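You operate a simulated robot arm through the tools that you are given. There is no shell and no other tool. Be economical: measure what you need, move in short steps, check, and stop when the job is done.

You are at the controls of a simulated two-armed robot. One attempt, no reset.

Task
Hold the pink bowl on the top of the wheel bench steady with one hand and put the 5 cm post from the middle of the island in it with the other.

It is judged by the outcome, as a careful person would: the job done as asked, and still so three seconds after it is handed in. It fails if anything else is knocked over, pushed out of place, dropped, spilled or broken.

Robot
Two 7-joint arms with two-finger grippers on one trunk, on a base that drives. Base frame: it is fixed to the floor where the robot stands at the start and does not move with it; the origin is under the middle of the robot, x ahead of it, y to its left, z up; the surface under the hand at the start is at about z = 920. Units: mm, degrees, N and s.
The left shoulder is at the start at [132, 216, 1038], the right one opposite. With the tool pointing down near the work surface each hand reaches from about 100 to 860 mm from the robot's upright axis, wherever it stands, measured 20 degrees to its own side. Places, roughly: pink bowl [1500, -3250, 750]. Payload 3.18 kg a hand.
The tool frame of a hand sits at the grasp point between the pads (the TCP): z along the fingers, y along the line on which they close. The tips reach 30 mm beyond it. The gripper opens to 144 mm. The gripper's body begins 103 mm behind the TCP.
Orientation is that of the tool frame in the base frame, as a unit quaternion [x, y, z, w]. With the fingers straight down and closing along the base's y, the tool's x points along the base's -x, its y along +y and its z along -z.

Tools
- The arms move only by the tool nudge_tool. It takes "left_deltas", "right_deltas" or both (then of equal length, played together; a hand with none holds still); each is text: rows parted by semicolons, each of 7 numbers parted by spaces: the shift along the base's x, y, z in mm, then the turn, a rotation vector about the base's x, y, z in degrees, then the finger opening in mm, from 0 to 144. In form: tx ty tz rx ry rz gripper; .... A call has 1 to 10 rows; each row is the pose to reach, as a shift and turn from the pose commanded when the call began. A row lasts 0.2 s, in which the tool goes at most 50 mm and 8.6 degrees; a call with a longer step from one row to the next is refused whole, and so is a gripper value outside its range. Where a pose cannot be reached the arm comes as near as it can. A force on the tool above 40 N (or 10 N above the force at the start of the call, whichever is more), or a blocked arm, ends the call early, and 0.2 s more pass. The fingers move at their own pace and stop on an object; they squeeze with about 37 N. The grip force told is the motor's: it shows also when the fingers shut on nothing. Time passes only in rows, and 0.2 s behind the last, so rows that repeat a pose let the fingers close. The reply holds the time, the measured pose of the TCP, the force on the tool along the base axes, the opening and the grip force, in the units named above and with some noise, with the torque about the TCP (base axes, N m) and any sound that the robot's microphone picked up, and new pictures: "show" is both (left out), scene, wrist or none (wrist: the cameras of the hands that moved).
- Cameras (640 x 400 px; columns grow to the right, rows downward): "scene" is now at [261, -12.2, 1265.6]; the picture's right is [-0.15, -0.99, 0.00], its down [-0.12, 0.02, -0.99] and it looks along [0.98, -0.15, -0.12] (base axes); focal length 214 px, centre (320, 200). "left" rides on the left gripper at [76, -16, -143] in its tool frame; the picture's right is [0.21, 0.98, 0.00], its down [-0.84, 0.18, -0.51] and it looks along [-0.50, 0.11, 0.86] (tool axes); focal length 218 px, centre (320, 200). "right" rides on the right gripper at [76, 16, -143] in its tool frame; the picture's right is [-0.21, 0.98, 0.00], its down [-0.84, -0.18, -0.51] and it looks along [-0.50, -0.11, 0.86] (tool axes); focal length 218 px, centre (320, 200). There is no depth. A picture from a camera that has moved, and an enlarged one, comes with that camera's place and axes in the base frame and with its lens.
- slide_trunk(by): slides the trunk up (or, below 0, down) by that many mm; the arms and the scene camera ride with it, the base frame stays. It gives what a move gives, with no picture.
- steer(legs): drives the robot by 1 to 6 legs, each [ahead, left, turn to the left] in mm, mm and degrees, along the robot's own axes; the way and the turn of a leg run together, so that a leg with both is an arc; at most 1500 mm and 180 degrees a leg. The arms and the cameras ride along, it lands a little off, and it stops where it bumps. It gives what a move gives, and a new picture of the scene camera.
- turn_head(pan, tilt): turns the head with the scene camera to pan (to the left, within 80 degrees either way) and tilt (down, from -29 to 69), counted from straight ahead of the robot. It gives what a move gives, and a new picture of the scene camera.
- inspect(camera, box): a new picture of the part [left, top, right, bottom] of that camera's present view, enlarged. It takes no simulated time.
- job_done(): hands the job in; it is judged then, once.

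Work in short steps. Places have to be worked out from the pictures, the camera data and where the tool is seen: move nearer, look again, correct. Check each grasp and each placing, and mend what went wrong. You have 120 turns and 260 pictures in all, those below and enlarged ones among them. Open the grippers and draw the arms clear of the work before you hand the job in, unless the task says otherwise; then end with one line.

The tools are called after "Call:" as a command line: name --argument value ..., lists and objects as JSON in quotes. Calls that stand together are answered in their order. nudge_tool: Moves the arms, as the interface text tells. Its arguments: {"type":"object","properties":{"left_deltas":{"type":"string"},"right_deltas":{"type":"string"},"show":{"type":"string","enum":["both","scene","wrist","none"]}},"required":[]} The other tools are called the same way: slide_trunk (by) slides the trunk up or down; steer (legs) drives the base; turn_head (pan, tilt) turns the head that bears the scene camera; inspect (camera, box) takes an enlarged picture of a part of a camera's view; job_done () hands the job in.

At the start:

```text
time: 0.0
left_position: [415.1, 59.5, 1163.2]
left_ee_rot: [-0.001, 1.0, 0.0, 0.0]
left_force: [0.2, -1.0, -0.2]
left_wrist_torque: [0.01, -0.03, 0.01]
left_gripper_width: 143.7
left_grip_force: 0.0
right_position: [501.4, -421.9, 1255.3]
right_ee_rot: [0.001, 1.0, 0.0, -0.001]
right_force: [0.4, 0.5, 0.7]
right_wrist_torque: [-0.02, -0.01, -0.01]
right_gripper_width: 143.9
right_grip_force: 0.1
trunk travel left (down, up): [-125.0, 244.0]
robot x, y, heading: [2.9, -2.0, 0.1]
head pan, tilt: [-8.7, 6.9]
```

scene: 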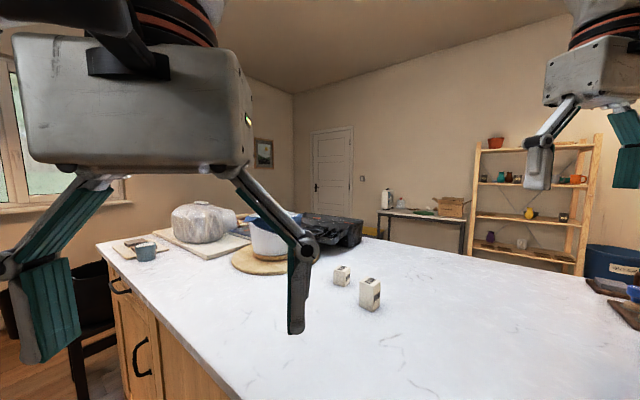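
right: 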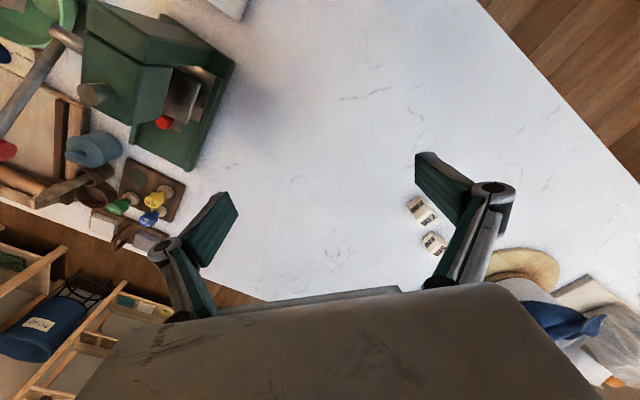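
left: 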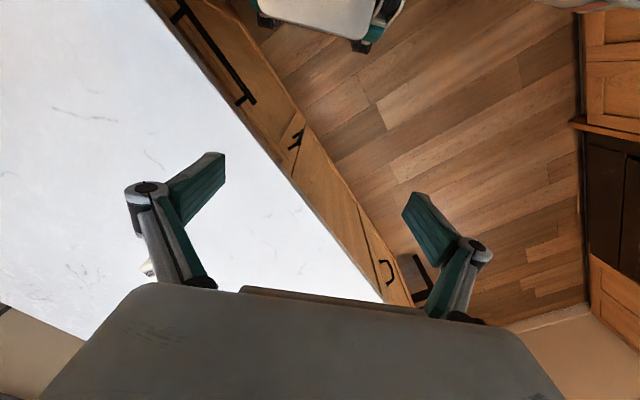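

Two white posts stand on the island. I enlarge them to tell which is the 5 cm one.

Call:
inspect --camera "scene" --box '[310, 240, 410, 330]'

Call:
inspect --camera "right" --box '[380, 170, 480, 270]'

Call:
turn_head --pan -75 --tilt 15

```text
4.44 times, centred on (360, 285) of scene
camera zoom: at [261.0, -12.2, 1265.6], right [-0.15, -0.99, 0.0], down [-0.12, 0.02, -0.99], along [0.98, -0.15, -0.12], focal length 953 px, centre (142, -178)
```

zoom: 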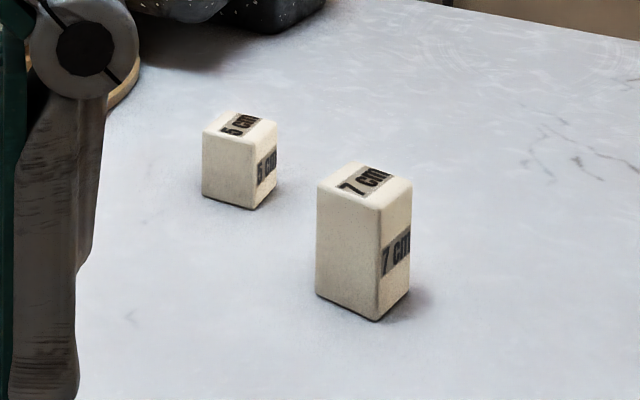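

```text
4.00 times, centred on (430, 220) of right
camera zoom: at [426.7, -404.4, 1399.4], right [0.21, 0.98, 0.0], down [0.84, -0.18, 0.51], along [0.5, -0.11, -0.86], focal length 873 px, centre (-120, 120)
```

zoom: 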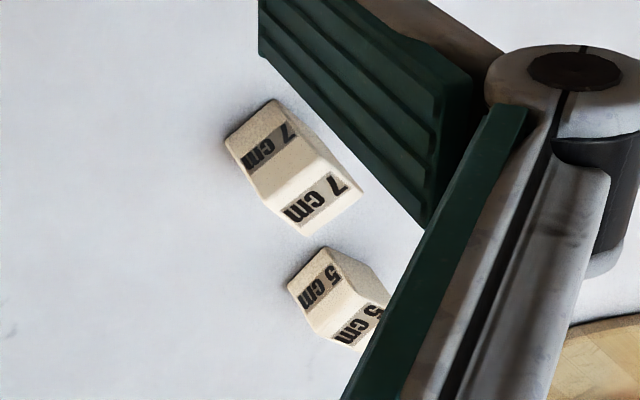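

```text
time: 1.4
left_position: [413.9, 59.7, 1163.1]
left_ee_rot: [-0.001, 1.0, -0.001, -0.001]
left_force: [-0.5, 0.3, 0.3]
left_wrist_torque: [-0.04, -0.01, -0.01]
left_gripper_width: 143.9
left_grip_force: 0.1
right_position: [502.5, -421.7, 1256.3]
right_ee_rot: [0.0, 1.0, 0.001, -0.001]
right_force: [-0.1, 0.8, 0.0]
right_wrist_torque: [0.0, -0.01, -0.01]
right_gripper_width: 144.0
right_grip_force: 0.2
trunk travel left (down, up): [-125.0, 244.0]
robot x, y, heading: [-1.0, -0.6, 0.2]
head pan, tilt: [-75.0, 15.0]
camera scene: at [193.9, -88.4, 1252.5], right [-0.97, -0.26, 0.0], down [-0.07, 0.25, -0.97], along [0.25, -0.93, -0.26], focal length 214 px, centre (320, 200)
```

scene: 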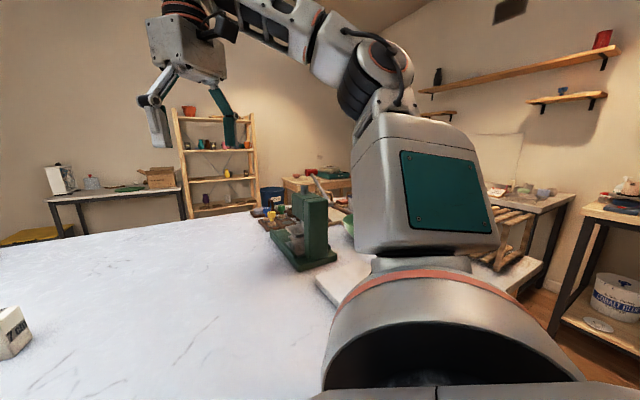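

The nearer-left post is the 5 cm one, at about (891,-183), just beyond reach, and the island edge runs diagonally ahead. I look around more before driving.

Call:
slide_trunk --by 150

Call:
turn_head --pan -40 --tilt 45

Call:
turn_head --pan -80 --tilt 25

Call:
turn_head --pan 30 --tilt 30

```text
time: 3.1
left_position: [414.4, 60.0, 1312.4]
left_ee_rot: [-0.001, 1.0, -0.001, 0.0]
left_force: [0.2, 1.1, -0.3]
left_wrist_torque: [0.0, 0.04, 0.01]
left_gripper_width: 144.1
left_grip_force: 0.1
right_position: [453.2, -421.6, 1450.1]
right_ee_rot: [0.0, 0.999, 0.001, 0.054]
right_force: [0.2, -0.2, 0.7]
right_wrist_torque: [-0.01, -0.01, 0.0]
right_gripper_width: 144.2
right_grip_force: 0.1
trunk travel left (down, up): [-275.0, 94.0]
robot x, y, heading: [4.7, -3.0, 0.0]
head pan, tilt: [-75.0, 15.0]
```

```text
time: 4.1
left_position: [415.1, 60.0, 1313.2]
left_ee_rot: [-0.001, 1.0, -0.001, -0.001]
left_force: [-0.9, -0.8, 0.2]
left_wrist_torque: [0.03, -0.01, -0.01]
left_gripper_width: 144.0
left_grip_force: 0.1
right_position: [453.3, -422.2, 1451.3]
right_ee_rot: [0.001, 0.998, 0.001, 0.056]
right_force: [1.1, 0.3, -0.6]
right_wrist_torque: [-0.02, -0.02, -0.02]
right_gripper_width: 143.9
right_grip_force: 0.1
trunk travel left (down, up): [-275.0, 94.0]
robot x, y, heading: [-2.6, -3.9, -0.0]
head pan, tilt: [-40.0, 45.0]
camera scene: at [112.2, -50.6, 1368.4], right [-0.64, -0.77, 0.0], down [-0.54, 0.45, -0.71], along [0.54, -0.46, -0.71], focal length 214 px, centre (320, 200)
```

scene: 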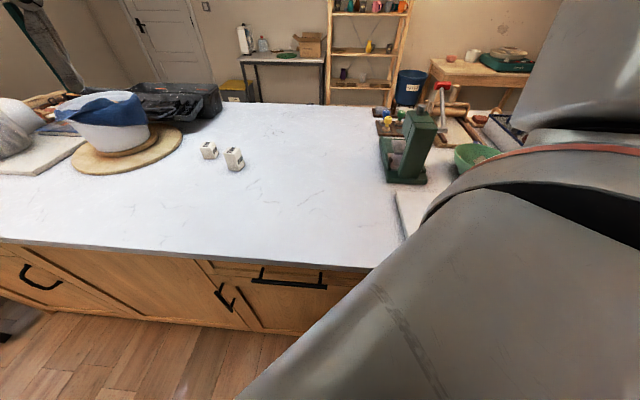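

```text
time: 5.2
left_position: [415.7, 60.0, 1313.5]
left_ee_rot: [-0.001, 1.0, -0.001, -0.001]
left_force: [0.2, 0.1, 0.1]
left_wrist_torque: [0.01, -0.01, -0.02]
left_gripper_width: 144.1
left_grip_force: 0.1
right_position: [453.1, -421.9, 1451.4]
right_ee_rot: [0.001, 0.998, 0.001, 0.055]
right_force: [-0.3, -0.1, -0.2]
right_wrist_torque: [0.01, 0.01, 0.03]
right_gripper_width: 144.1
right_grip_force: 0.1
trunk travel left (down, up): [-275.0, 94.0]
robot x, y, heading: [5.5, 1.2, 0.1]
head pan, tilt: [-80.0, 25.0]
camera scene: at [66.0, -88.9, 1398.9], right [-0.98, -0.17, 0.0], down [-0.07, 0.42, -0.91], along [0.16, -0.89, -0.42], focal length 214 px, centre (320, 200)
```

scene: 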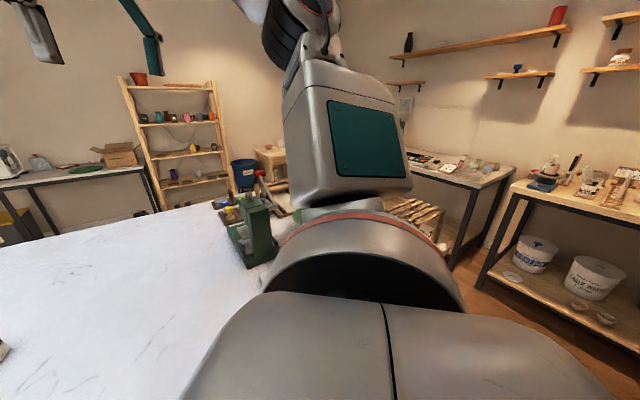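

```text
time: 7.1
left_position: [414.7, 57.9, 1312.8]
left_ee_rot: [-0.001, 1.0, -0.001, -0.001]
left_force: [-0.4, -0.1, 0.4]
left_wrist_torque: [0.0, 0.01, -0.01]
left_gripper_width: 143.9
left_grip_force: 0.1
right_position: [452.5, -421.6, 1451.2]
right_ee_rot: [0.0, 0.998, 0.0, 0.056]
right_force: [-0.7, 0.4, 0.2]
right_wrist_torque: [0.01, -0.01, -0.03]
right_gripper_width: 144.0
right_grip_force: 0.0
trunk travel left (down, up): [-275.0, 94.0]
robot x, y, heading: [1.0, 1.4, 0.1]
head pan, tilt: [30.0, 30.0]
camera scene: at [128.2, 47.0, 1390.9], right [0.5, -0.87, 0.0], down [-0.43, -0.25, -0.87], along [0.75, 0.43, -0.5], focal length 214 px, centre (320, 200)
```

scene: 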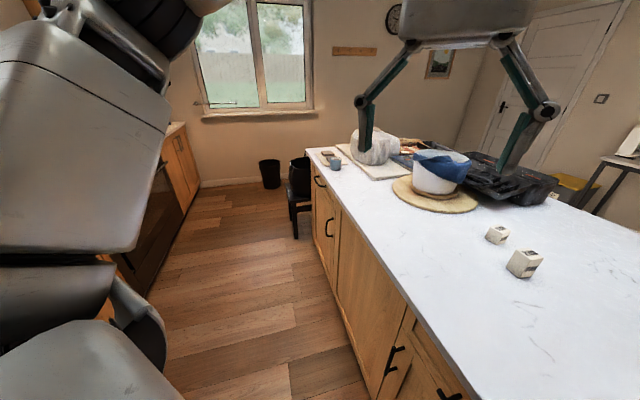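

The floor along the island is clear. I turn to face the island squarely and slide left along it; the hands are well above everything.

Call:
steer --legs '[[0, 0, -42.4], [0, 230, 0]]'

Call:
turn_head --pan 10 --tilt 50

```text
time: 11.6
left_position: [500.2, -63.2, 1312.6]
left_ee_rot: [0.357, 0.934, -0.001, -0.002]
left_force: [0.4, 0.4, 0.8]
left_wrist_torque: [-0.03, -0.01, -0.02]
left_gripper_width: 144.2
left_grip_force: 0.2
right_position: [206.9, -447.7, 1451.8]
right_ee_rot: [0.357, 0.932, -0.019, 0.053]
right_force: [0.0, -0.5, 0.3]
right_wrist_torque: [0.01, 0.01, 0.01]
right_gripper_width: 144.1
right_grip_force: 0.0
trunk travel left (down, up): [-275.0, 94.0]
robot x, y, heading: [153.7, 171.4, -42.0]
head pan, tilt: [30.0, 30.0]
camera scene: at [277.1, 118.6, 1390.9], right [-0.21, -0.98, 0.0], down [-0.49, 0.1, -0.87], along [0.85, -0.18, -0.5], focal length 214 px, centre (320, 200)
```

scene: 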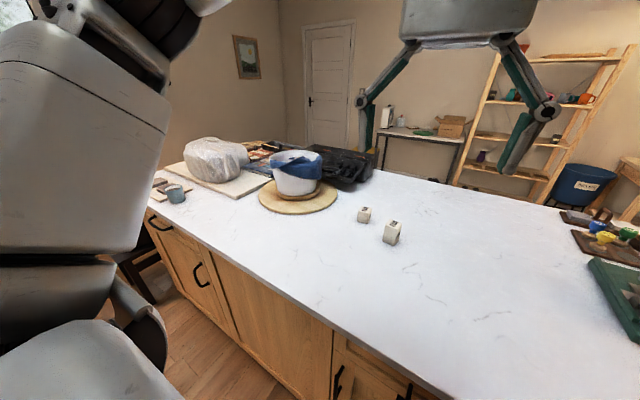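

```text
time: 12.5
left_position: [500.1, -63.1, 1312.1]
left_ee_rot: [0.357, 0.934, 0.0, -0.001]
left_force: [0.2, 0.0, -0.4]
left_wrist_torque: [0.0, 0.02, 0.01]
left_gripper_width: 143.8
left_grip_force: 0.0
right_position: [206.6, -447.8, 1450.6]
right_ee_rot: [0.358, 0.932, -0.02, 0.052]
right_force: [-0.1, -0.1, 0.1]
right_wrist_torque: [0.01, -0.02, -0.01]
right_gripper_width: 143.8
right_grip_force: 0.0
trunk travel left (down, up): [-275.0, 94.0]
robot x, y, heading: [151.9, 169.7, -41.8]
head pan, tilt: [10.0, 50.0]
camera scene: at [253.8, 96.4, 1361.5], right [-0.53, -0.85, 0.0], down [-0.65, 0.4, -0.64], along [0.55, -0.34, -0.77], focal length 214 px, centre (320, 200)
```

scene: 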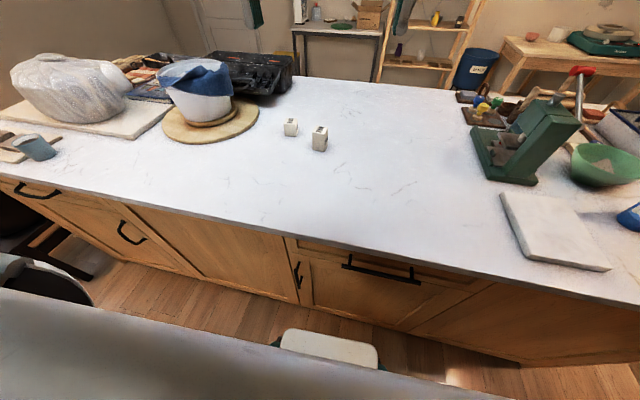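

The robot stands well placed (post about 820 mm away, 16° left). I lower the trunk and bring the left hand above the post at safe height.

Call:
slide_trunk --by -150

Call:
nudge_tool --left_deltas "43 -13 0 0 0 0 100; 86 -26 0 0 0 0 100; 129 -39 0 0 0 0 100; 172 -52 0 0 0 0 100; 215 -65 0 0 0 0 100; 258 -78 0 0 0 0 100; 301 -91 0 0 0 0 100; 344 -105 0 0 0 0 100"

```text
time: 14.2
left_position: [498.0, -62.0, 1164.2]
left_ee_rot: [0.357, 0.934, -0.001, 0.001]
left_force: [0.0, 0.3, 0.6]
left_wrist_torque: [-0.04, -0.05, -0.07]
left_gripper_width: 144.1
left_grip_force: 0.1
right_position: [204.6, -445.4, 1302.2]
right_ee_rot: [0.359, 0.932, -0.02, 0.053]
right_force: [-1.4, 0.7, 0.8]
right_wrist_torque: [-0.05, -0.04, -0.02]
right_gripper_width: 143.8
right_grip_force: 0.1
trunk travel left (down, up): [-125.0, 244.0]
robot x, y, heading: [151.0, 166.4, -41.9]
head pan, tilt: [10.0, 50.0]
```

```text
time: 16.0
left_position: [748.7, -137.4, 1093.5]
left_ee_rot: [0.327, 0.944, -0.022, 0.02]
left_force: [-0.6, -2.4, 0.3]
left_wrist_torque: [0.16, -0.1, 0.03]
left_gripper_width: 100.0
left_grip_force: 0.0
left hand out of reach, approached as far as the arm can: row 4, 5, 6, 7, 8
right_position: [202.1, -453.6, 1298.1]
right_ee_rot: [0.359, 0.932, -0.015, 0.053]
right_force: [-1.1, -1.7, -0.6]
right_wrist_torque: [0.2, -0.08, 0.09]
right_gripper_width: 143.8
right_grip_force: 0.1
trunk travel left (down, up): [-125.0, 244.0]
robot x, y, heading: [152.0, 170.9, -42.1]
head pan, tilt: [10.0, 50.0]
camera scene: at [340.1, 12.0, 1198.5], right [-0.53, -0.85, 0.0], down [-0.65, 0.41, -0.64], along [0.55, -0.34, -0.77], focal length 214 px, centre (320, 200)
camera left: at [676.3, -95.0, 1232.1], right [0.44, 0.9, -0.04], down [0.76, -0.35, 0.55], along [0.47, -0.27, -0.84], focal length 218 px, centre (320, 200)
```

scene: 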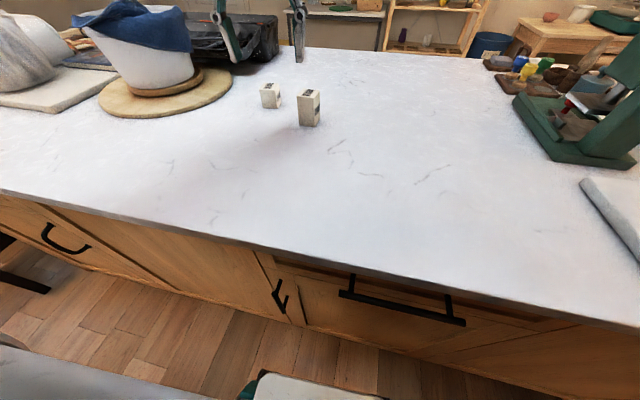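
left: 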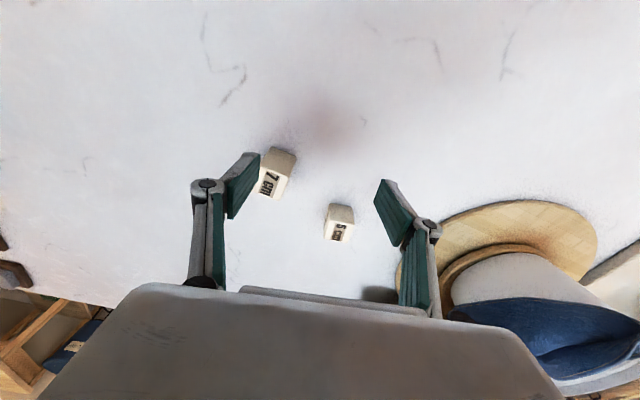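

The arm was near full stretch; the post's top is at about (889,-182). I drive ahead 30 mm and bring the hand lower to gain reach.

Call:
steer --legs '[[30, 0, 0]]'

Call:
nudge_tool --left_deltas "0 0 -20 0 0 0 100; 0 0 -40 0 0 0 100" --show "wrist"

```text
time: 16.9
left_position: [774.8, -152.9, 1095.3]
left_ee_rot: [0.327, 0.945, -0.024, 0.021]
left_force: [-0.1, 0.0, -0.1]
left_wrist_torque: [0.01, -0.03, -0.01]
left_gripper_width: 99.9
left_grip_force: 0.0
right_position: [227.5, -467.0, 1302.7]
right_ee_rot: [0.358, 0.932, -0.02, 0.054]
right_force: [0.1, -0.2, 0.7]
right_wrist_torque: [-0.03, 0.0, 0.02]
right_gripper_width: 144.1
right_grip_force: 0.1
trunk travel left (down, up): [-125.0, 244.0]
robot x, y, heading: [173.6, 150.0, -41.9]
head pan, tilt: [10.0, 50.0]
camera scene: at [363.9, -3.1, 1199.7], right [-0.53, -0.85, 0.0], down [-0.65, 0.4, -0.64], along [0.55, -0.34, -0.77], focal length 214 px, centre (320, 200)
```

scene: 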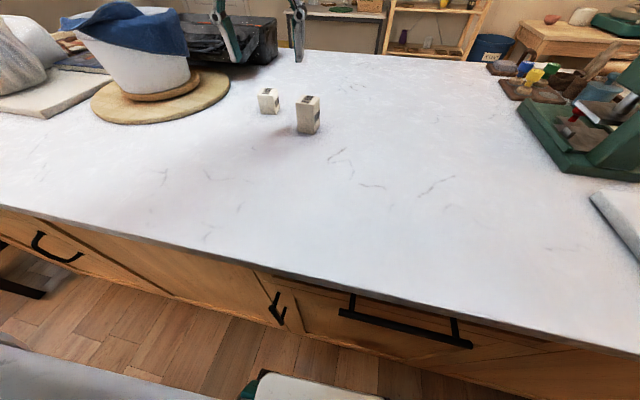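

```text
time: 17.4
left_position: [775.5, -152.9, 1051.4]
left_ee_rot: [0.326, 0.945, -0.025, 0.02]
left_force: [0.3, 0.6, -0.1]
left_wrist_torque: [0.01, 0.04, 0.0]
left_gripper_width: 100.0
left_grip_force: 0.1
right_position: [230.7, -467.4, 1300.6]
right_ee_rot: [0.357, 0.932, -0.019, 0.052]
right_force: [0.3, -0.4, 0.4]
right_wrist_torque: [0.02, 0.04, 0.01]
right_gripper_width: 144.0
right_grip_force: 0.1
trunk travel left (down, up): [-125.0, 244.0]
robot x, y, heading: [174.2, 150.6, -41.8]
head pan, tilt: [10.0, 50.0]
camera left: at [702.8, -110.0, 1190.0], right [0.44, 0.9, -0.04], down [0.76, -0.35, 0.54], along [0.47, -0.27, -0.84], focal length 218 px, centre (320, 200)
```

left: 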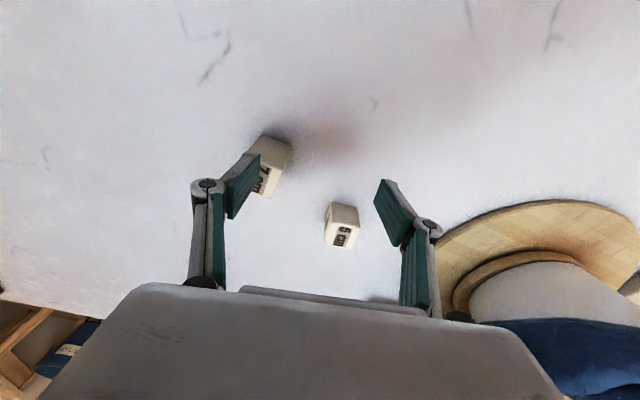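

The 5 cm post sits nearly square with the gripper; I enlarge it to fix its yaw.

Call:
inspect --camera "left" --box '[300, 180, 380, 260]'

```text
5.00 times, centred on (340, 220) of left
camera zoom: at [702.8, -110.0, 1190.0], right [0.44, 0.9, -0.04], down [0.76, -0.35, 0.54], along [0.47, -0.27, -0.84], focal length 1091 px, centre (220, 100)
```

zoom: 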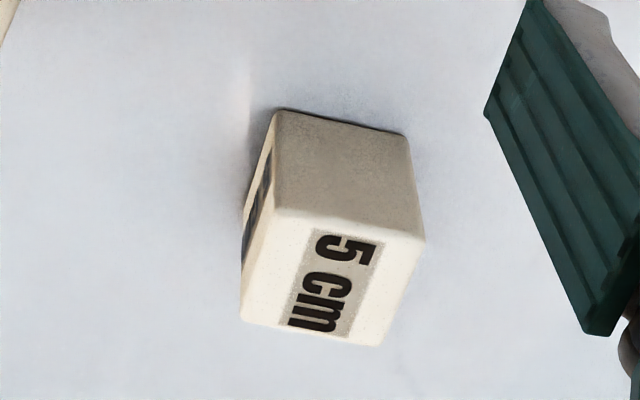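

Post: 40 mm square, centre (889.6,-179), its sides aligned with the closing line. I move over it, levelling the small tilt.

Call:
nudge_tool --left_deltas "38 -9 0 1.1 0.4 0 90; 76 -17 0 2.3 0.8 0 90; 114 -26 0 3.4 1.2 0 90; 114 -26 0 3.4 1.2 0 90" --show "wrist"

```text
time: 18.4
left_position: [826.1, -144.3, 1019.8]
left_ee_rot: [0.324, 0.946, 0.0, 0.002]
left_force: [-0.7, -0.5, 0.7]
left_wrist_torque: [-0.01, -0.03, -0.01]
left_gripper_width: 89.8
left_grip_force: 0.1
left hand out of reach, approached as far as the arm can: row 2, 3, 4
right_position: [228.8, -468.6, 1300.5]
right_ee_rot: [0.358, 0.932, -0.018, 0.051]
right_force: [-0.6, -0.7, 0.5]
right_wrist_torque: [0.06, -0.05, 0.02]
right_gripper_width: 144.0
right_grip_force: 0.0
trunk travel left (down, up): [-125.0, 244.0]
robot x, y, heading: [169.5, 149.4, -41.9]
head pan, tilt: [10.0, 50.0]
camera left: at [756.1, -109.9, 1162.3], right [0.43, 0.9, 0.0], down [0.78, -0.37, 0.51], along [0.46, -0.22, -0.86], focal length 218 px, centre (320, 200)
```

left: 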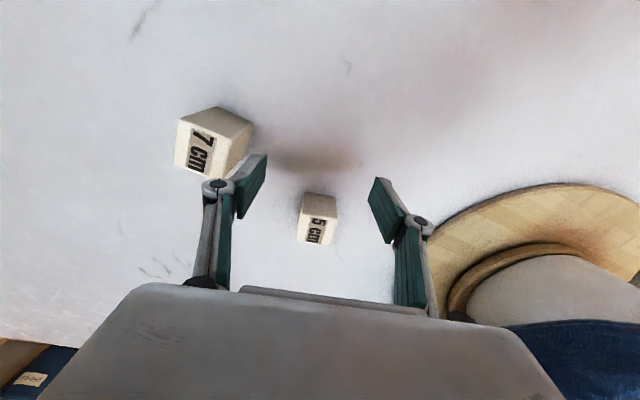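

Still at the reach limit. Lowering the trunk carries the shoulders forward, so I lower it by 80 and try again.

Call:
slide_trunk --by -80

Call:
nudge_tool --left_deltas "21 -12 0 0 0 0 90; 42 -23 0 0 0 0 90; 63 -35 0 0 0 0 90; 63 -35 0 0 0 0 90"

```text
time: 19.4
left_position: [833.7, -144.4, 945.0]
left_ee_rot: [0.325, 0.946, 0.001, -0.003]
left_force: [-3.4, 2.8, 8.3]
left_wrist_torque: [0.08, 0.01, 0.02]
left_gripper_width: 93.1
left_grip_force: 1.0
right_position: [237.2, -474.1, 1222.2]
right_ee_rot: [0.357, 0.933, -0.015, 0.043]
right_force: [0.2, -0.5, -0.6]
right_wrist_torque: [0.03, 0.02, 0.0]
right_gripper_width: 144.1
right_grip_force: 0.1
trunk travel left (down, up): [-54.0, 316.0]
robot x, y, heading: [176.2, 149.6, -41.8]
head pan, tilt: [10.0, 50.0]
stopped: the force on the tool passed its limit at 58 N (the readings are from after the stop); the commanded pose is now the measured one
```

```text
time: 20.4
left_position: [864.3, -161.7, 946.6]
left_ee_rot: [0.322, 0.947, -0.001, 0.001]
left_force: [2.0, 0.9, 15.5]
left_wrist_torque: [0.35, -0.15, -0.09]
left_gripper_width: 89.4
left_grip_force: 10.4
left hand out of reach, approached as far as the arm can: row 2, 3, 4
right_position: [233.7, -473.5, 1223.5]
right_ee_rot: [0.358, 0.933, -0.016, 0.044]
right_force: [-0.1, -1.0, -0.1]
right_wrist_torque: [-0.02, 0.05, 0.02]
right_gripper_width: 144.0
right_grip_force: 0.1
trunk travel left (down, up): [-54.0, 316.0]
robot x, y, heading: [174.6, 151.0, -41.8]
head pan, tilt: [10.0, 50.0]
camera scene: at [422.1, -54.5, 1106.2], right [-0.53, -0.85, 0.0], down [-0.65, 0.4, -0.64], along [0.55, -0.34, -0.77], focal length 214 px, centre (320, 200)
camera left: at [794.4, -127.1, 1088.0], right [0.43, 0.9, 0.0], down [0.78, -0.37, 0.51], along [0.46, -0.22, -0.86], focal length 218 px, centre (320, 200)
```

scene: 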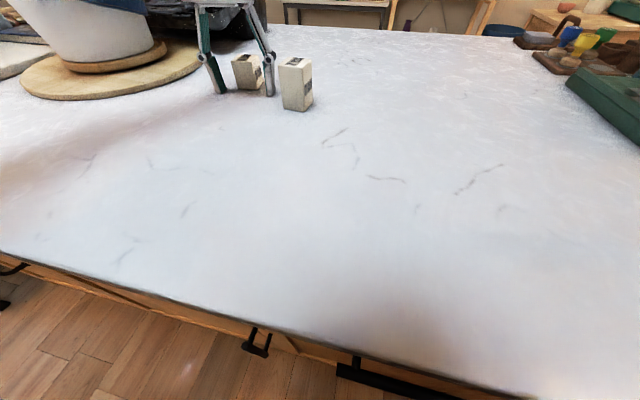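
left: 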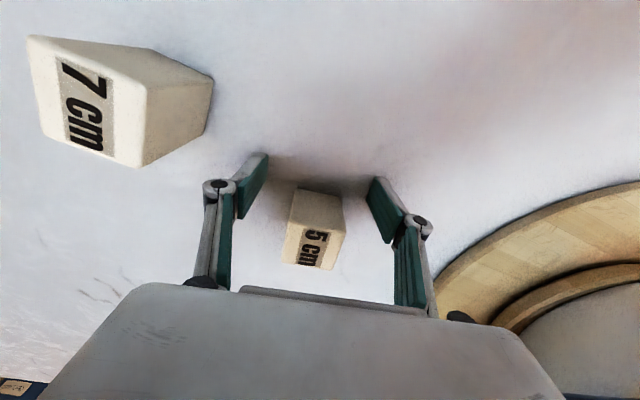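

The arms ride with the trunk, so the hand went down onto the table (nothing else touched). The post is between the fingers but 30 mm ahead of the TCP; I lift 12 mm, then drive ahead a little.

Call:
nudge_tool --left_deltas "0 0 6 0 0 0 90; 0 0 12 0 0 0 90; 0 0 12 0 0 0 90" --show "none"

Call:
steer --legs '[[22, 0, 0]]'

```text
time: 21.2
left_position: [864.1, -161.7, 945.9]
left_ee_rot: [0.323, 0.946, -0.002, 0.001]
left_force: [-0.7, 2.8, 16.0]
left_wrist_torque: [0.4, -0.08, -0.03]
left_gripper_width: 89.8
left_grip_force: 10.3
left hand out of reach, approached as far as the arm can: row 1, 2, 3
right_position: [235.0, -472.1, 1225.0]
right_ee_rot: [0.358, 0.932, -0.016, 0.044]
right_force: [-0.2, 0.0, 0.3]
right_wrist_torque: [0.03, -0.02, 0.01]
right_gripper_width: 144.0
right_grip_force: 0.0
trunk travel left (down, up): [-54.0, 316.0]
robot x, y, heading: [174.1, 148.3, -41.6]
head pan, tilt: [10.0, 50.0]
```

```text
time: 22.0
left_position: [880.4, -176.2, 946.1]
left_ee_rot: [0.322, 0.947, -0.001, 0.0]
left_force: [2.0, -2.3, 7.6]
left_wrist_torque: [0.03, -0.06, 0.01]
left_gripper_width: 88.4
left_grip_force: 0.1
right_position: [250.2, -487.8, 1225.0]
right_ee_rot: [0.358, 0.932, -0.016, 0.045]
right_force: [1.2, -0.5, -0.2]
right_wrist_torque: [0.0, -0.02, 0.0]
right_gripper_width: 144.0
right_grip_force: 0.1
trunk travel left (down, up): [-54.0, 316.0]
robot x, y, heading: [189.4, 137.1, -41.7]
head pan, tilt: [10.0, 50.0]
camera scene: at [438.3, -68.9, 1106.4], right [-0.53, -0.85, 0.0], down [-0.65, 0.4, -0.64], along [0.55, -0.34, -0.77], focal length 214 px, centre (320, 200)
```

scene: 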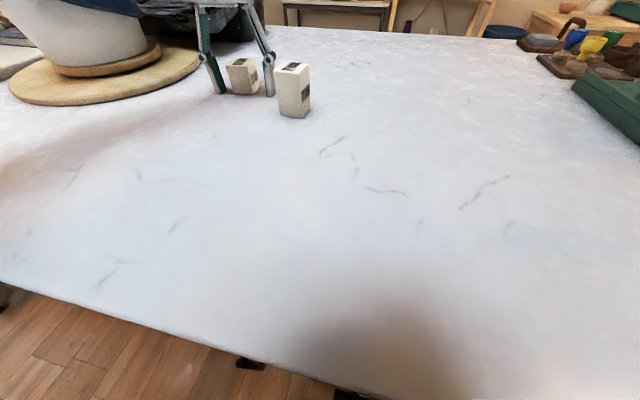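

TCP is now within about 10 mm of the post's centre. I try to lift slightly off the table before closing.

Call:
nudge_tool --left_deltas "0 0 5 0 0 0 90; 0 0 8 0 0 0 90; 0 0 8 0 0 0 90" --show "wrist"

```text
time: 22.8
left_position: [882.5, -173.6, 950.0]
left_ee_rot: [0.319, 0.948, -0.003, 0.003]
left_force: [0.9, 0.6, -0.7]
left_wrist_torque: [0.01, 0.01, -0.02]
left_gripper_width: 90.0
left_grip_force: 0.1
right_position: [251.6, -487.0, 1223.7]
right_ee_rot: [0.359, 0.932, -0.015, 0.044]
right_force: [-0.4, 0.1, 0.3]
right_wrist_torque: [0.01, 0.03, 0.0]
right_gripper_width: 144.1
right_grip_force: 0.1
trunk travel left (down, up): [-54.0, 316.0]
robot x, y, heading: [190.5, 135.7, -41.8]
head pan, tilt: [10.0, 50.0]
camera left: at [811.1, -140.4, 1092.4], right [0.42, 0.91, 0.0], down [0.78, -0.36, 0.51], along [0.46, -0.22, -0.86], focal length 218 px, centre (320, 200)
```

left: 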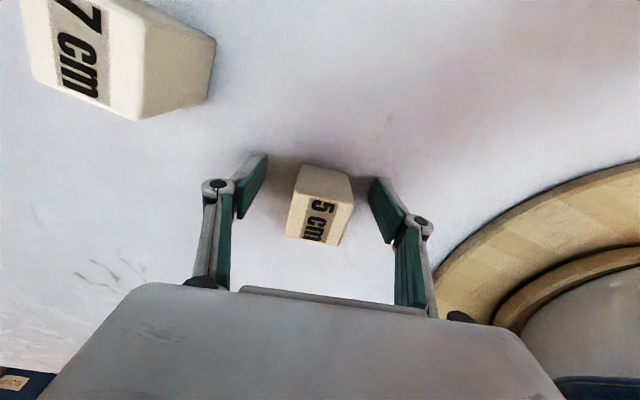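

The tips are just free of the table and the post is centred. I close the fingers.

Call:
nudge_tool --left_deltas "0 0 0 0 0 0 65; 0 0 0 0 0 0 45; 0 0 0 0 0 0 30; 0 0 0 0 0 0 20; 0 0 0 0 0 0 20" --show "wrist"

```text
time: 24.0
left_position: [881.7, -174.3, 950.5]
left_ee_rot: [0.318, 0.948, -0.003, 0.003]
left_force: [0.7, -0.2, 0.2]
left_wrist_torque: [0.02, -0.02, 0.0]
left_gripper_width: 41.5
left_grip_force: 36.9
right_position: [252.4, -488.0, 1224.3]
right_ee_rot: [0.357, 0.933, -0.015, 0.044]
right_force: [0.5, 0.0, -0.4]
right_wrist_torque: [0.03, -0.02, 0.04]
right_gripper_width: 144.1
right_grip_force: 0.0
trunk travel left (down, up): [-54.0, 316.0]
robot x, y, heading: [189.5, 134.9, -42.0]
head pan, tilt: [10.0, 50.0]
camera left: at [811.0, -140.4, 1092.5], right [0.43, 0.91, -0.01], down [0.78, -0.36, 0.51], along [0.46, -0.22, -0.86], focal length 218 px, centre (320, 200)
```

left: 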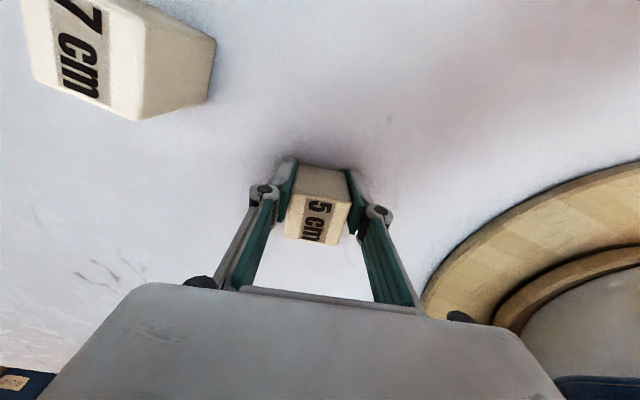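

Grip holds at 41.5 mm. I lift with the trunk, then draw the hand back toward the body.

Call:
slide_trunk --by 200

Call:
nudge_tool --left_deltas "-45 15 10 0 0 0 20; -90 30 20 0 0 0 20; -135 45 20 0 0 0 20; -180 60 20 0 0 0 20; -225 75 20 0 0 0 20; -270 90 20 0 0 0 20; -315 105 20 0 0 0 20; -360 115 20 0 0 0 20"

```text
time: 26.2
left_position: [722.5, -32.5, 1482.4]
left_ee_rot: [0.304, 0.9, -0.125, 0.285]
left_force: [-0.1, 0.0, -0.6]
left_wrist_torque: [0.03, 0.02, -0.03]
left_gripper_width: 41.3
left_grip_force: 36.5
right_position: [252.3, -489.2, 1423.5]
right_ee_rot: [0.358, 0.932, -0.016, 0.044]
right_force: [-0.4, 0.0, -0.3]
right_wrist_torque: [0.01, 0.02, 0.01]
right_gripper_width: 144.0
right_grip_force: 0.0
trunk travel left (down, up): [-254.0, 116.0]
robot x, y, heading: [191.7, 132.5, -41.8]
head pan, tilt: [10.0, 50.0]
```

```text
time: 28.0
left_position: [394.3, 62.2, 1479.1]
left_ee_rot: [0.294, 0.902, -0.136, 0.285]
left_force: [5.7, -3.3, 0.1]
left_wrist_torque: [0.26, 0.56, 0.16]
left_gripper_width: 41.3
left_grip_force: 37.3
left hand out of reach, approached as far as the arm can: row 6, 7, 8
right_position: [250.7, -489.1, 1424.6]
right_ee_rot: [0.358, 0.932, -0.017, 0.044]
right_force: [0.0, 0.5, -0.1]
right_wrist_torque: [0.03, 0.03, -0.01]
right_gripper_width: 143.8
right_grip_force: 0.1
trunk travel left (down, up): [-254.0, 116.0]
robot x, y, heading: [190.2, 136.2, -42.0]
head pan, tilt: [10.0, 50.0]
stopped in row 8 (left hand): the force on the tool passed its limit at 76 N (the readings are from after the stop); the commanded pose is now the measured one
camera scene: at [300.0, 55.1, 1340.7], right [-0.53, -0.85, 0.0], down [-0.64, 0.4, -0.66], along [0.56, -0.35, -0.76], focal length 214 px, centre (320, 200)
camera left: at [271.9, 142.9, 1549.2], right [0.46, 0.87, -0.2], down [0.45, -0.03, 0.89], along [0.77, -0.5, -0.4], focal length 218 px, centre (320, 200)
```

scene: 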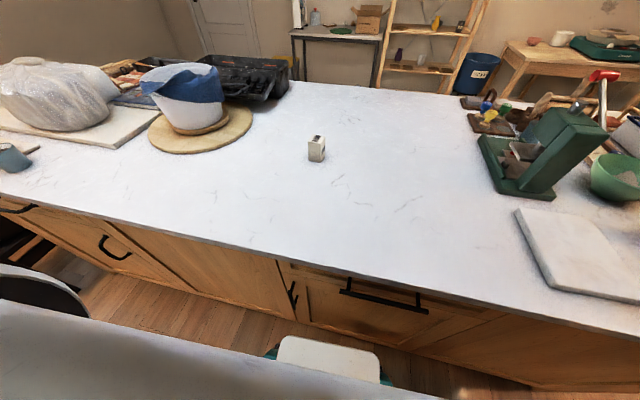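
left: 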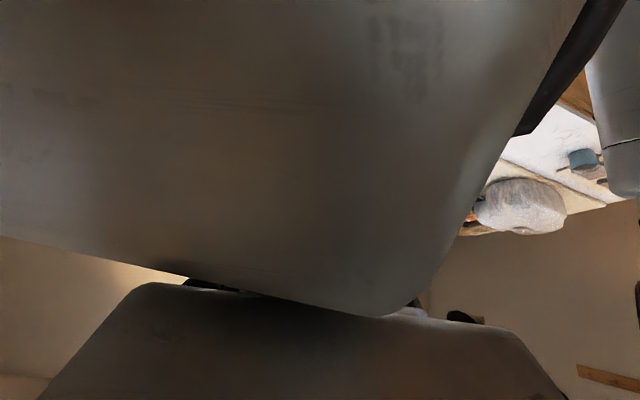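

The lift folded the arm oddly (hand now high, tilted near the head), but the post is still held and the 7 cm one stands undisturbed. I bring the hand forward, level it and look.

Call:
nudge_tool --left_deltas "35 -18 0 4 4.2 0 20; 70 -36 0 8 8.4 0 20; 105 -54 -20 12.5 13 0 20; 140 -72 -50 17 17.7 0 20; 170 -86 -85 21.2 22.3 0 20; 200 -100 -120 25.4 26.7 0 20; 215 -108 -150 25.4 26.7 0 20; 230 -116 -180 25.4 26.7 0 20"

```text
time: 29.8
left_position: [627.3, -55.1, 1297.0]
left_ee_rot: [0.311, 0.95, 0.001, 0.0]
left_force: [-0.7, 0.4, -1.3]
left_wrist_torque: [0.04, 0.05, -0.01]
left_gripper_width: 41.2
left_grip_force: 37.2
right_position: [253.5, -488.1, 1423.1]
right_ee_rot: [0.358, 0.933, -0.016, 0.044]
right_force: [-0.7, 0.0, -0.5]
right_wrist_torque: [0.01, 0.07, 0.02]
right_gripper_width: 144.1
right_grip_force: 0.0
trunk travel left (down, up): [-254.0, 116.0]
robot x, y, heading: [191.5, 136.7, -41.7]
head pan, tilt: [10.0, 50.0]
camera scene: at [301.0, 55.1, 1339.1], right [-0.53, -0.85, 0.0], down [-0.65, 0.4, -0.64], along [0.55, -0.34, -0.77], focal length 214 px, centre (320, 200)
camera left: at [556.9, -22.6, 1439.8], right [0.41, 0.91, 0.0], down [0.79, -0.35, 0.51], along [0.46, -0.21, -0.86], focal length 218 px, centre (320, 200)
```

scene: 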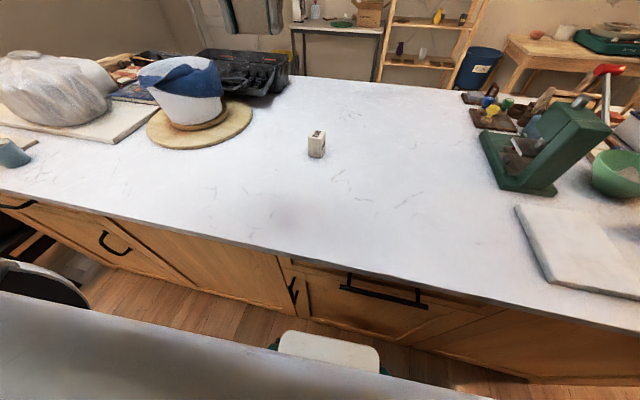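
left: 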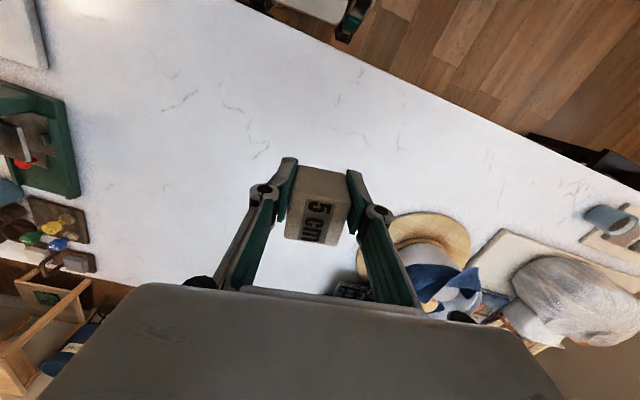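

The post is held firmly. The wheel bench with a pink bowl shows at upper right; I survey the way there.

Call:
inspect --camera "scene" --box '[440, 0, 640, 125]'

Call:
turn_head --pan -40 --tilt 30

Call:
turn_head --pan -80 --tilt 35

```text
3.20 times, centred on (540, 62) of scene
camera zoom: at [301.0, 55.1, 1339.1], right [-0.53, -0.85, 0.0], down [-0.65, 0.4, -0.64], along [0.55, -0.34, -0.77], focal length 686 px, centre (-384, 640)
```

zoom: 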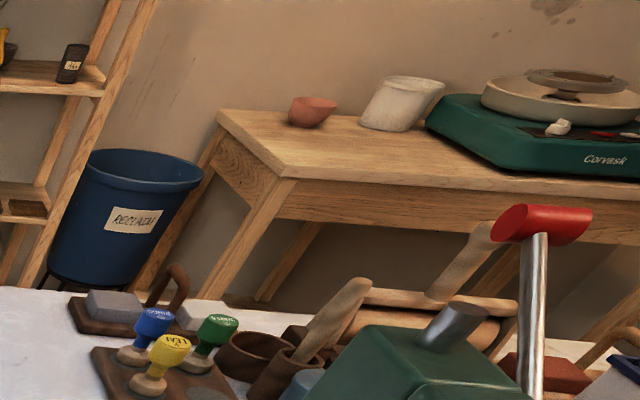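

```text
time: 30.9
left_position: [625.9, -55.5, 1297.9]
left_ee_rot: [0.311, 0.95, 0.0, 0.0]
left_force: [0.5, 0.2, -1.2]
left_wrist_torque: [0.05, -0.01, 0.0]
left_gripper_width: 41.2
left_grip_force: 37.0
right_position: [251.7, -487.2, 1423.8]
right_ee_rot: [0.358, 0.933, -0.017, 0.045]
right_force: [0.3, 0.3, 0.1]
right_wrist_torque: [-0.01, 0.0, -0.03]
right_gripper_width: 144.1
right_grip_force: 0.1
trunk travel left (down, up): [-254.0, 116.0]
robot x, y, heading: [188.6, 131.6, -41.7]
head pan, tilt: [-40.0, 30.0]
camera scene: at [247.0, 6.9, 1368.9], right [-0.99, -0.14, 0.0], down [-0.07, 0.5, -0.87], along [0.12, -0.86, -0.5], focal length 214 px, centre (320, 200)
```

scene: 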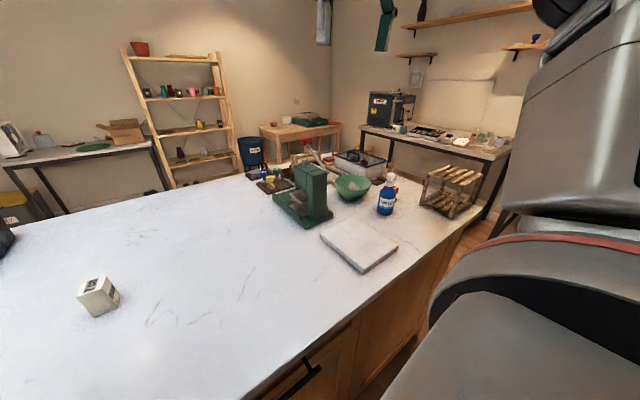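

```text
time: 32.0
left_position: [625.9, -53.8, 1298.8]
left_ee_rot: [0.31, 0.951, 0.0, 0.001]
left_force: [-0.8, 0.2, -1.2]
left_wrist_torque: [0.01, -0.02, -0.04]
left_gripper_width: 41.3
left_grip_force: 37.1
right_position: [251.7, -488.2, 1424.0]
right_ee_rot: [0.359, 0.932, -0.016, 0.045]
right_force: [0.8, -0.4, -0.5]
right_wrist_torque: [0.03, 0.02, -0.03]
right_gripper_width: 144.1
right_grip_force: 0.1
trunk travel left (down, up): [-254.0, 116.0]
robot x, y, heading: [191.8, 134.6, -41.7]
head pan, tilt: [-80.0, 35.0]
camera scene: at [187.8, 21.5, 1361.2], right [-0.85, 0.53, 0.0], down [0.3, 0.49, -0.82], along [-0.43, -0.7, -0.57], focal length 214 px, centre (320, 200)
```

scene: 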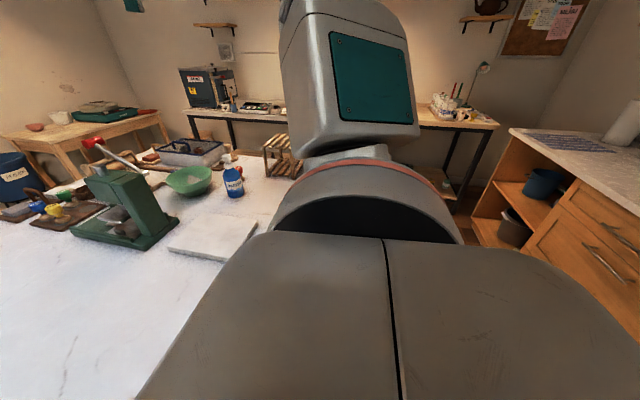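

I enlarge the region at the island's right end to see where it ends and what stands there.

Call:
inspect --camera "scene" --box '[0, 80, 320, 280]'

Call:
turn_head --pan -52 --tilt 35

```text
2.00 times, centred on (160, 180) of scene
camera zoom: at [187.8, 21.5, 1361.2], right [-0.85, 0.53, 0.0], down [0.3, 0.49, -0.82], along [-0.43, -0.7, -0.57], focal length 429 px, centre (640, 240)
```

zoom: 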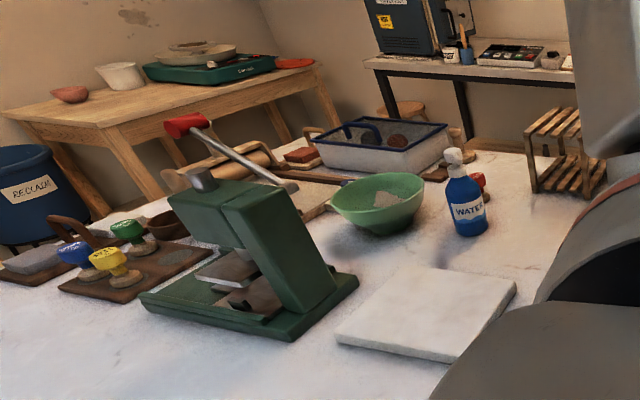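

```text
time: 33.0
left_position: [626.1, -52.6, 1299.6]
left_ee_rot: [0.31, 0.951, 0.0, 0.0]
left_force: [-0.2, 0.3, -1.5]
left_wrist_torque: [0.03, -0.02, 0.03]
left_gripper_width: 41.1
left_grip_force: 37.1
right_position: [250.9, -487.0, 1423.5]
right_ee_rot: [0.358, 0.932, -0.017, 0.045]
right_force: [1.1, 1.3, 0.0]
right_wrist_torque: [-0.01, -0.01, 0.0]
right_gripper_width: 144.0
right_grip_force: 0.1
trunk travel left (down, up): [-254.0, 116.0]
robot x, y, heading: [191.4, 134.6, -41.6]
head pan, tilt: [-52.0, 35.0]
camera scene: at [228.2, 8.5, 1361.2], right [-1.0, 0.07, 0.0], down [0.04, 0.57, -0.82], along [-0.06, -0.82, -0.57], focal length 214 px, centre (320, 200)
```

scene: 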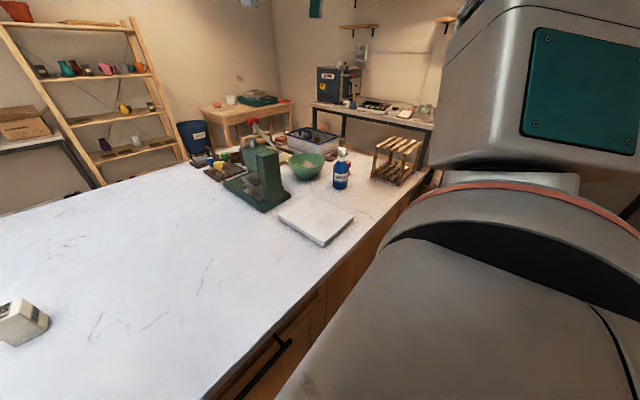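

The island's right end lies about 1.1 m to my right, with a wide aisle before the glaze table. I back off a little and slide right in parts, watching.

Call:
steer --legs '[[-120, 0, -0.8], [0, -700, 0]]'

Call:
turn_head --pan -65 --tilt 45

```text
time: 40.3
left_position: [67.8, -488.6, 1298.8]
left_ee_rot: [0.315, 0.949, 0.0, 0.0]
left_force: [-0.1, 0.0, -1.7]
left_wrist_torque: [0.01, 0.04, 0.01]
left_gripper_width: 41.1
left_grip_force: 37.5
right_position: [-310.3, -920.3, 1424.0]
right_ee_rot: [0.36, 0.932, -0.016, 0.045]
right_force: [0.7, 0.4, 0.2]
right_wrist_torque: [-0.02, -0.01, 0.03]
right_gripper_width: 144.1
right_grip_force: 0.1
trunk travel left (down, up): [-254.0, 116.0]
robot x, y, heading: [-365.6, -299.5, -42.5]
head pan, tilt: [-52.0, 35.0]
camera scene: at [-329.4, -423.6, 1361.2], right [-1.0, 0.07, 0.0], down [0.04, 0.57, -0.82], along [-0.06, -0.82, -0.57], focal length 214 px, centre (320, 200)
```

scene: 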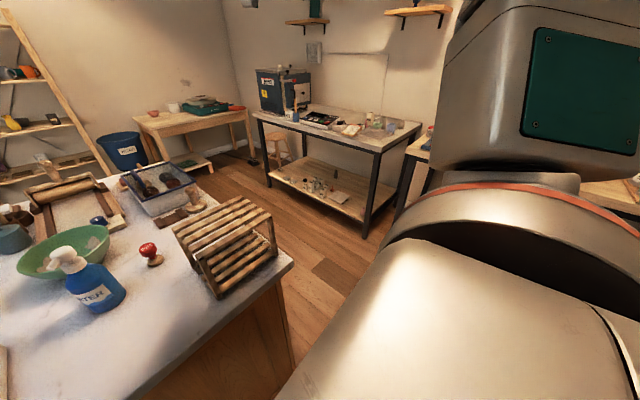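

```text
time: 41.1
left_position: [67.6, -488.5, 1299.3]
left_ee_rot: [0.315, 0.949, 0.0, 0.001]
left_force: [0.3, -0.7, -0.6]
left_wrist_torque: [0.0, 0.02, -0.03]
left_gripper_width: 41.3
left_grip_force: 36.5
right_position: [-309.1, -919.6, 1423.2]
right_ee_rot: [0.362, 0.931, -0.017, 0.045]
right_force: [0.1, 1.1, -0.4]
right_wrist_torque: [0.04, -0.03, -0.01]
right_gripper_width: 143.8
right_grip_force: 0.0
trunk travel left (down, up): [-254.0, 116.0]
robot x, y, heading: [-363.3, -296.1, -42.2]
head pan, tilt: [-65.0, 45.0]
camera scene: at [-346.8, -413.3, 1346.4], right [-0.95, 0.3, 0.0], down [0.21, 0.68, -0.71], along [-0.21, -0.68, -0.71], focal length 214 px, centre (320, 200)
```

scene: 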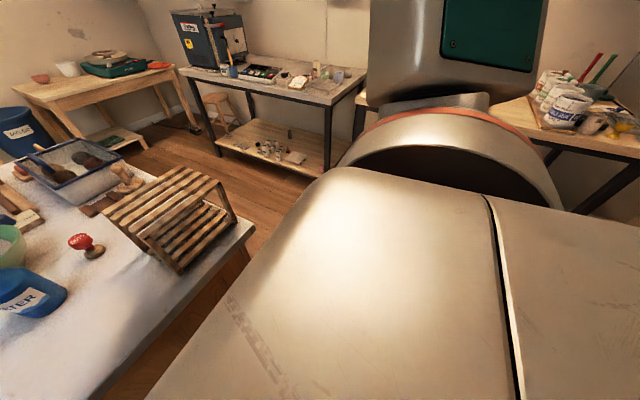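

The aisle between island end (e≈-770) and glaze table is about 1.1 m wide. I slide right to its middle, then look ahead.

Call:
steer --legs '[[0, -860, 0]]'

Call:
turn_head --pan 0 --tilt 40

```text
time: 49.0
left_position: [-510.8, -1129.2, 1299.0]
left_ee_rot: [0.311, 0.95, 0.0, -0.001]
left_force: [-0.4, -0.3, -0.9]
left_wrist_torque: [0.02, -0.02, -0.01]
left_gripper_width: 41.5
left_grip_force: 37.2
right_position: [-885.2, -1560.6, 1423.5]
right_ee_rot: [0.358, 0.932, -0.015, 0.046]
right_force: [0.0, -0.7, 0.3]
right_wrist_torque: [0.0, 0.01, 0.01]
right_gripper_width: 144.0
right_grip_force: 0.0
trunk travel left (down, up): [-254.0, 116.0]
robot x, y, heading: [-948.3, -941.9, -42.1]
head pan, tilt: [-65.0, 45.0]
camera scene: at [-926.3, -1055.4, 1346.3], right [-0.96, 0.29, 0.0], down [0.21, 0.68, -0.71], along [-0.21, -0.68, -0.71], focal length 214 px, centre (320, 200)
```

scene: 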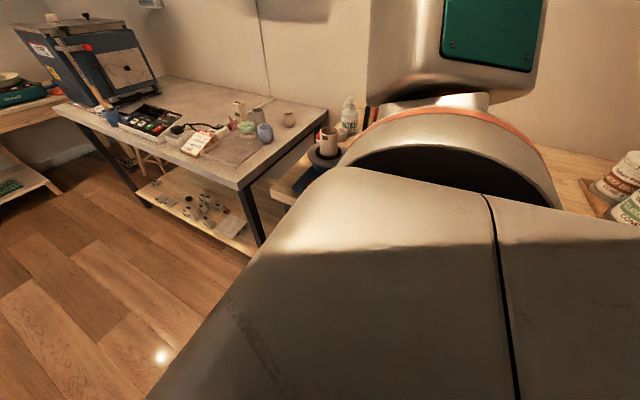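

```text
time: 50.4
left_position: [-512.5, -1128.6, 1299.2]
left_ee_rot: [0.312, 0.95, 0.0, 0.0]
left_force: [0.4, 0.0, -0.7]
left_wrist_torque: [0.02, 0.03, 0.05]
left_gripper_width: 41.4
left_grip_force: 37.2
right_position: [-885.9, -1561.5, 1424.0]
right_ee_rot: [0.358, 0.932, -0.016, 0.045]
right_force: [0.5, 0.7, 0.7]
right_wrist_torque: [-0.03, -0.02, 0.0]
right_gripper_width: 144.0
right_grip_force: 0.1
trunk travel left (down, up): [-254.0, 116.0]
robot x, y, heading: [-947.2, -939.3, -42.0]
head pan, tilt: [0.0, 40.0]
camera scene: at [-839.4, -1034.4, 1353.6], right [-0.67, -0.74, 0.0], down [-0.48, 0.43, -0.77], along [0.57, -0.51, -0.64], focal length 214 px, centre (320, 200)
```

scene: 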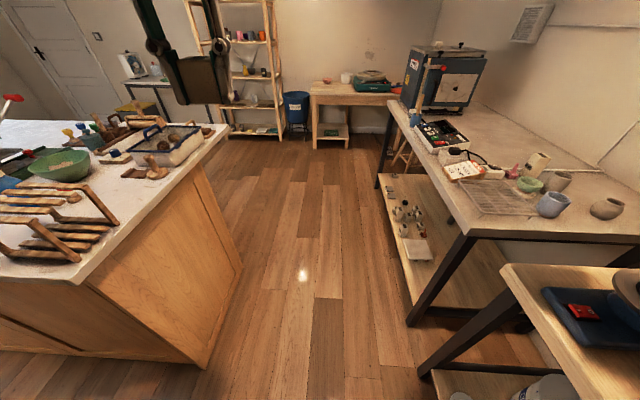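

The aisle is clear and I'm centred in it. I drive ahead past the island and table, then look again at the bench.

Call:
steer --legs '[[1500, 0, -0.4], [550, 0, 0]]'

Call:
turn_head --pan 10 --tilt 40

```text
time: 60.6
left_position: [997.9, -2507.0, 1297.9]
left_ee_rot: [0.317, 0.948, 0.0, -0.001]
left_force: [0.0, -0.7, -1.3]
left_wrist_torque: [0.04, 0.06, -0.01]
left_gripper_width: 41.1
left_grip_force: 37.1
right_position: [620.0, -2937.7, 1423.9]
right_ee_rot: [0.364, 0.93, -0.017, 0.045]
right_force: [0.2, -0.2, 0.3]
right_wrist_torque: [0.01, 0.03, 0.01]
right_gripper_width: 143.7
right_grip_force: 0.1
trunk travel left (down, up): [-254.0, 116.0]
robot x, y, heading: [567.2, -2317.3, -42.5]
head pan, tilt: [0.0, 40.0]
camera scene: at [670.7, -2410.4, 1353.6], right [-0.67, -0.74, 0.0], down [-0.47, 0.43, -0.77], along [0.57, -0.52, -0.64], focal length 214 px, centre (320, 200)
```

scene: 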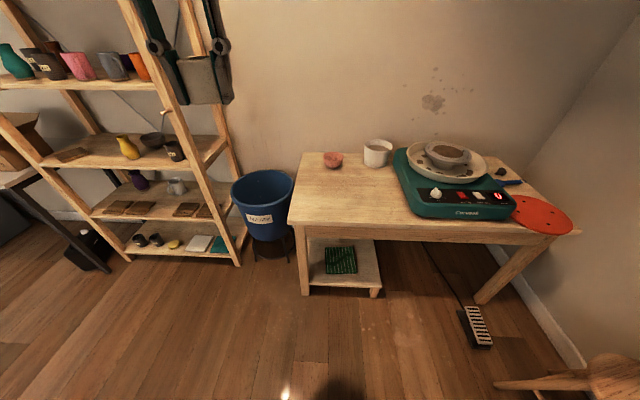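

```text
time: 61.3
left_position: [997.6, -2507.2, 1298.7]
left_ee_rot: [0.316, 0.949, 0.001, 0.0]
left_force: [0.1, 0.0, -1.1]
left_wrist_torque: [0.01, 0.01, 0.0]
left_gripper_width: 41.3
left_grip_force: 36.5
right_position: [619.0, -2935.9, 1423.5]
right_ee_rot: [0.363, 0.93, -0.017, 0.045]
right_force: [-0.3, 0.0, 0.7]
right_wrist_torque: [0.0, -0.01, 0.01]
right_gripper_width: 144.0
right_grip_force: 0.0
trunk travel left (down, up): [-254.0, 116.0]
robot x, y, heading: [562.8, -2315.2, -42.5]
head pan, tilt: [10.0, 40.0]
camera scene: at [679.4, -2398.5, 1353.6], right [-0.54, -0.84, 0.0], down [-0.54, 0.35, -0.77], along [0.65, -0.41, -0.64], focal length 214 px, centre (320, 200)
```

scene: 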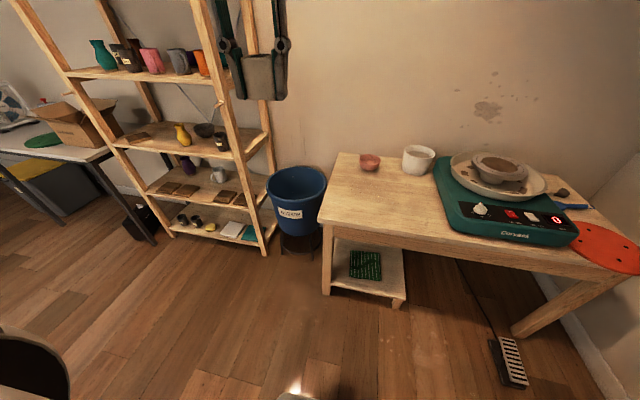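

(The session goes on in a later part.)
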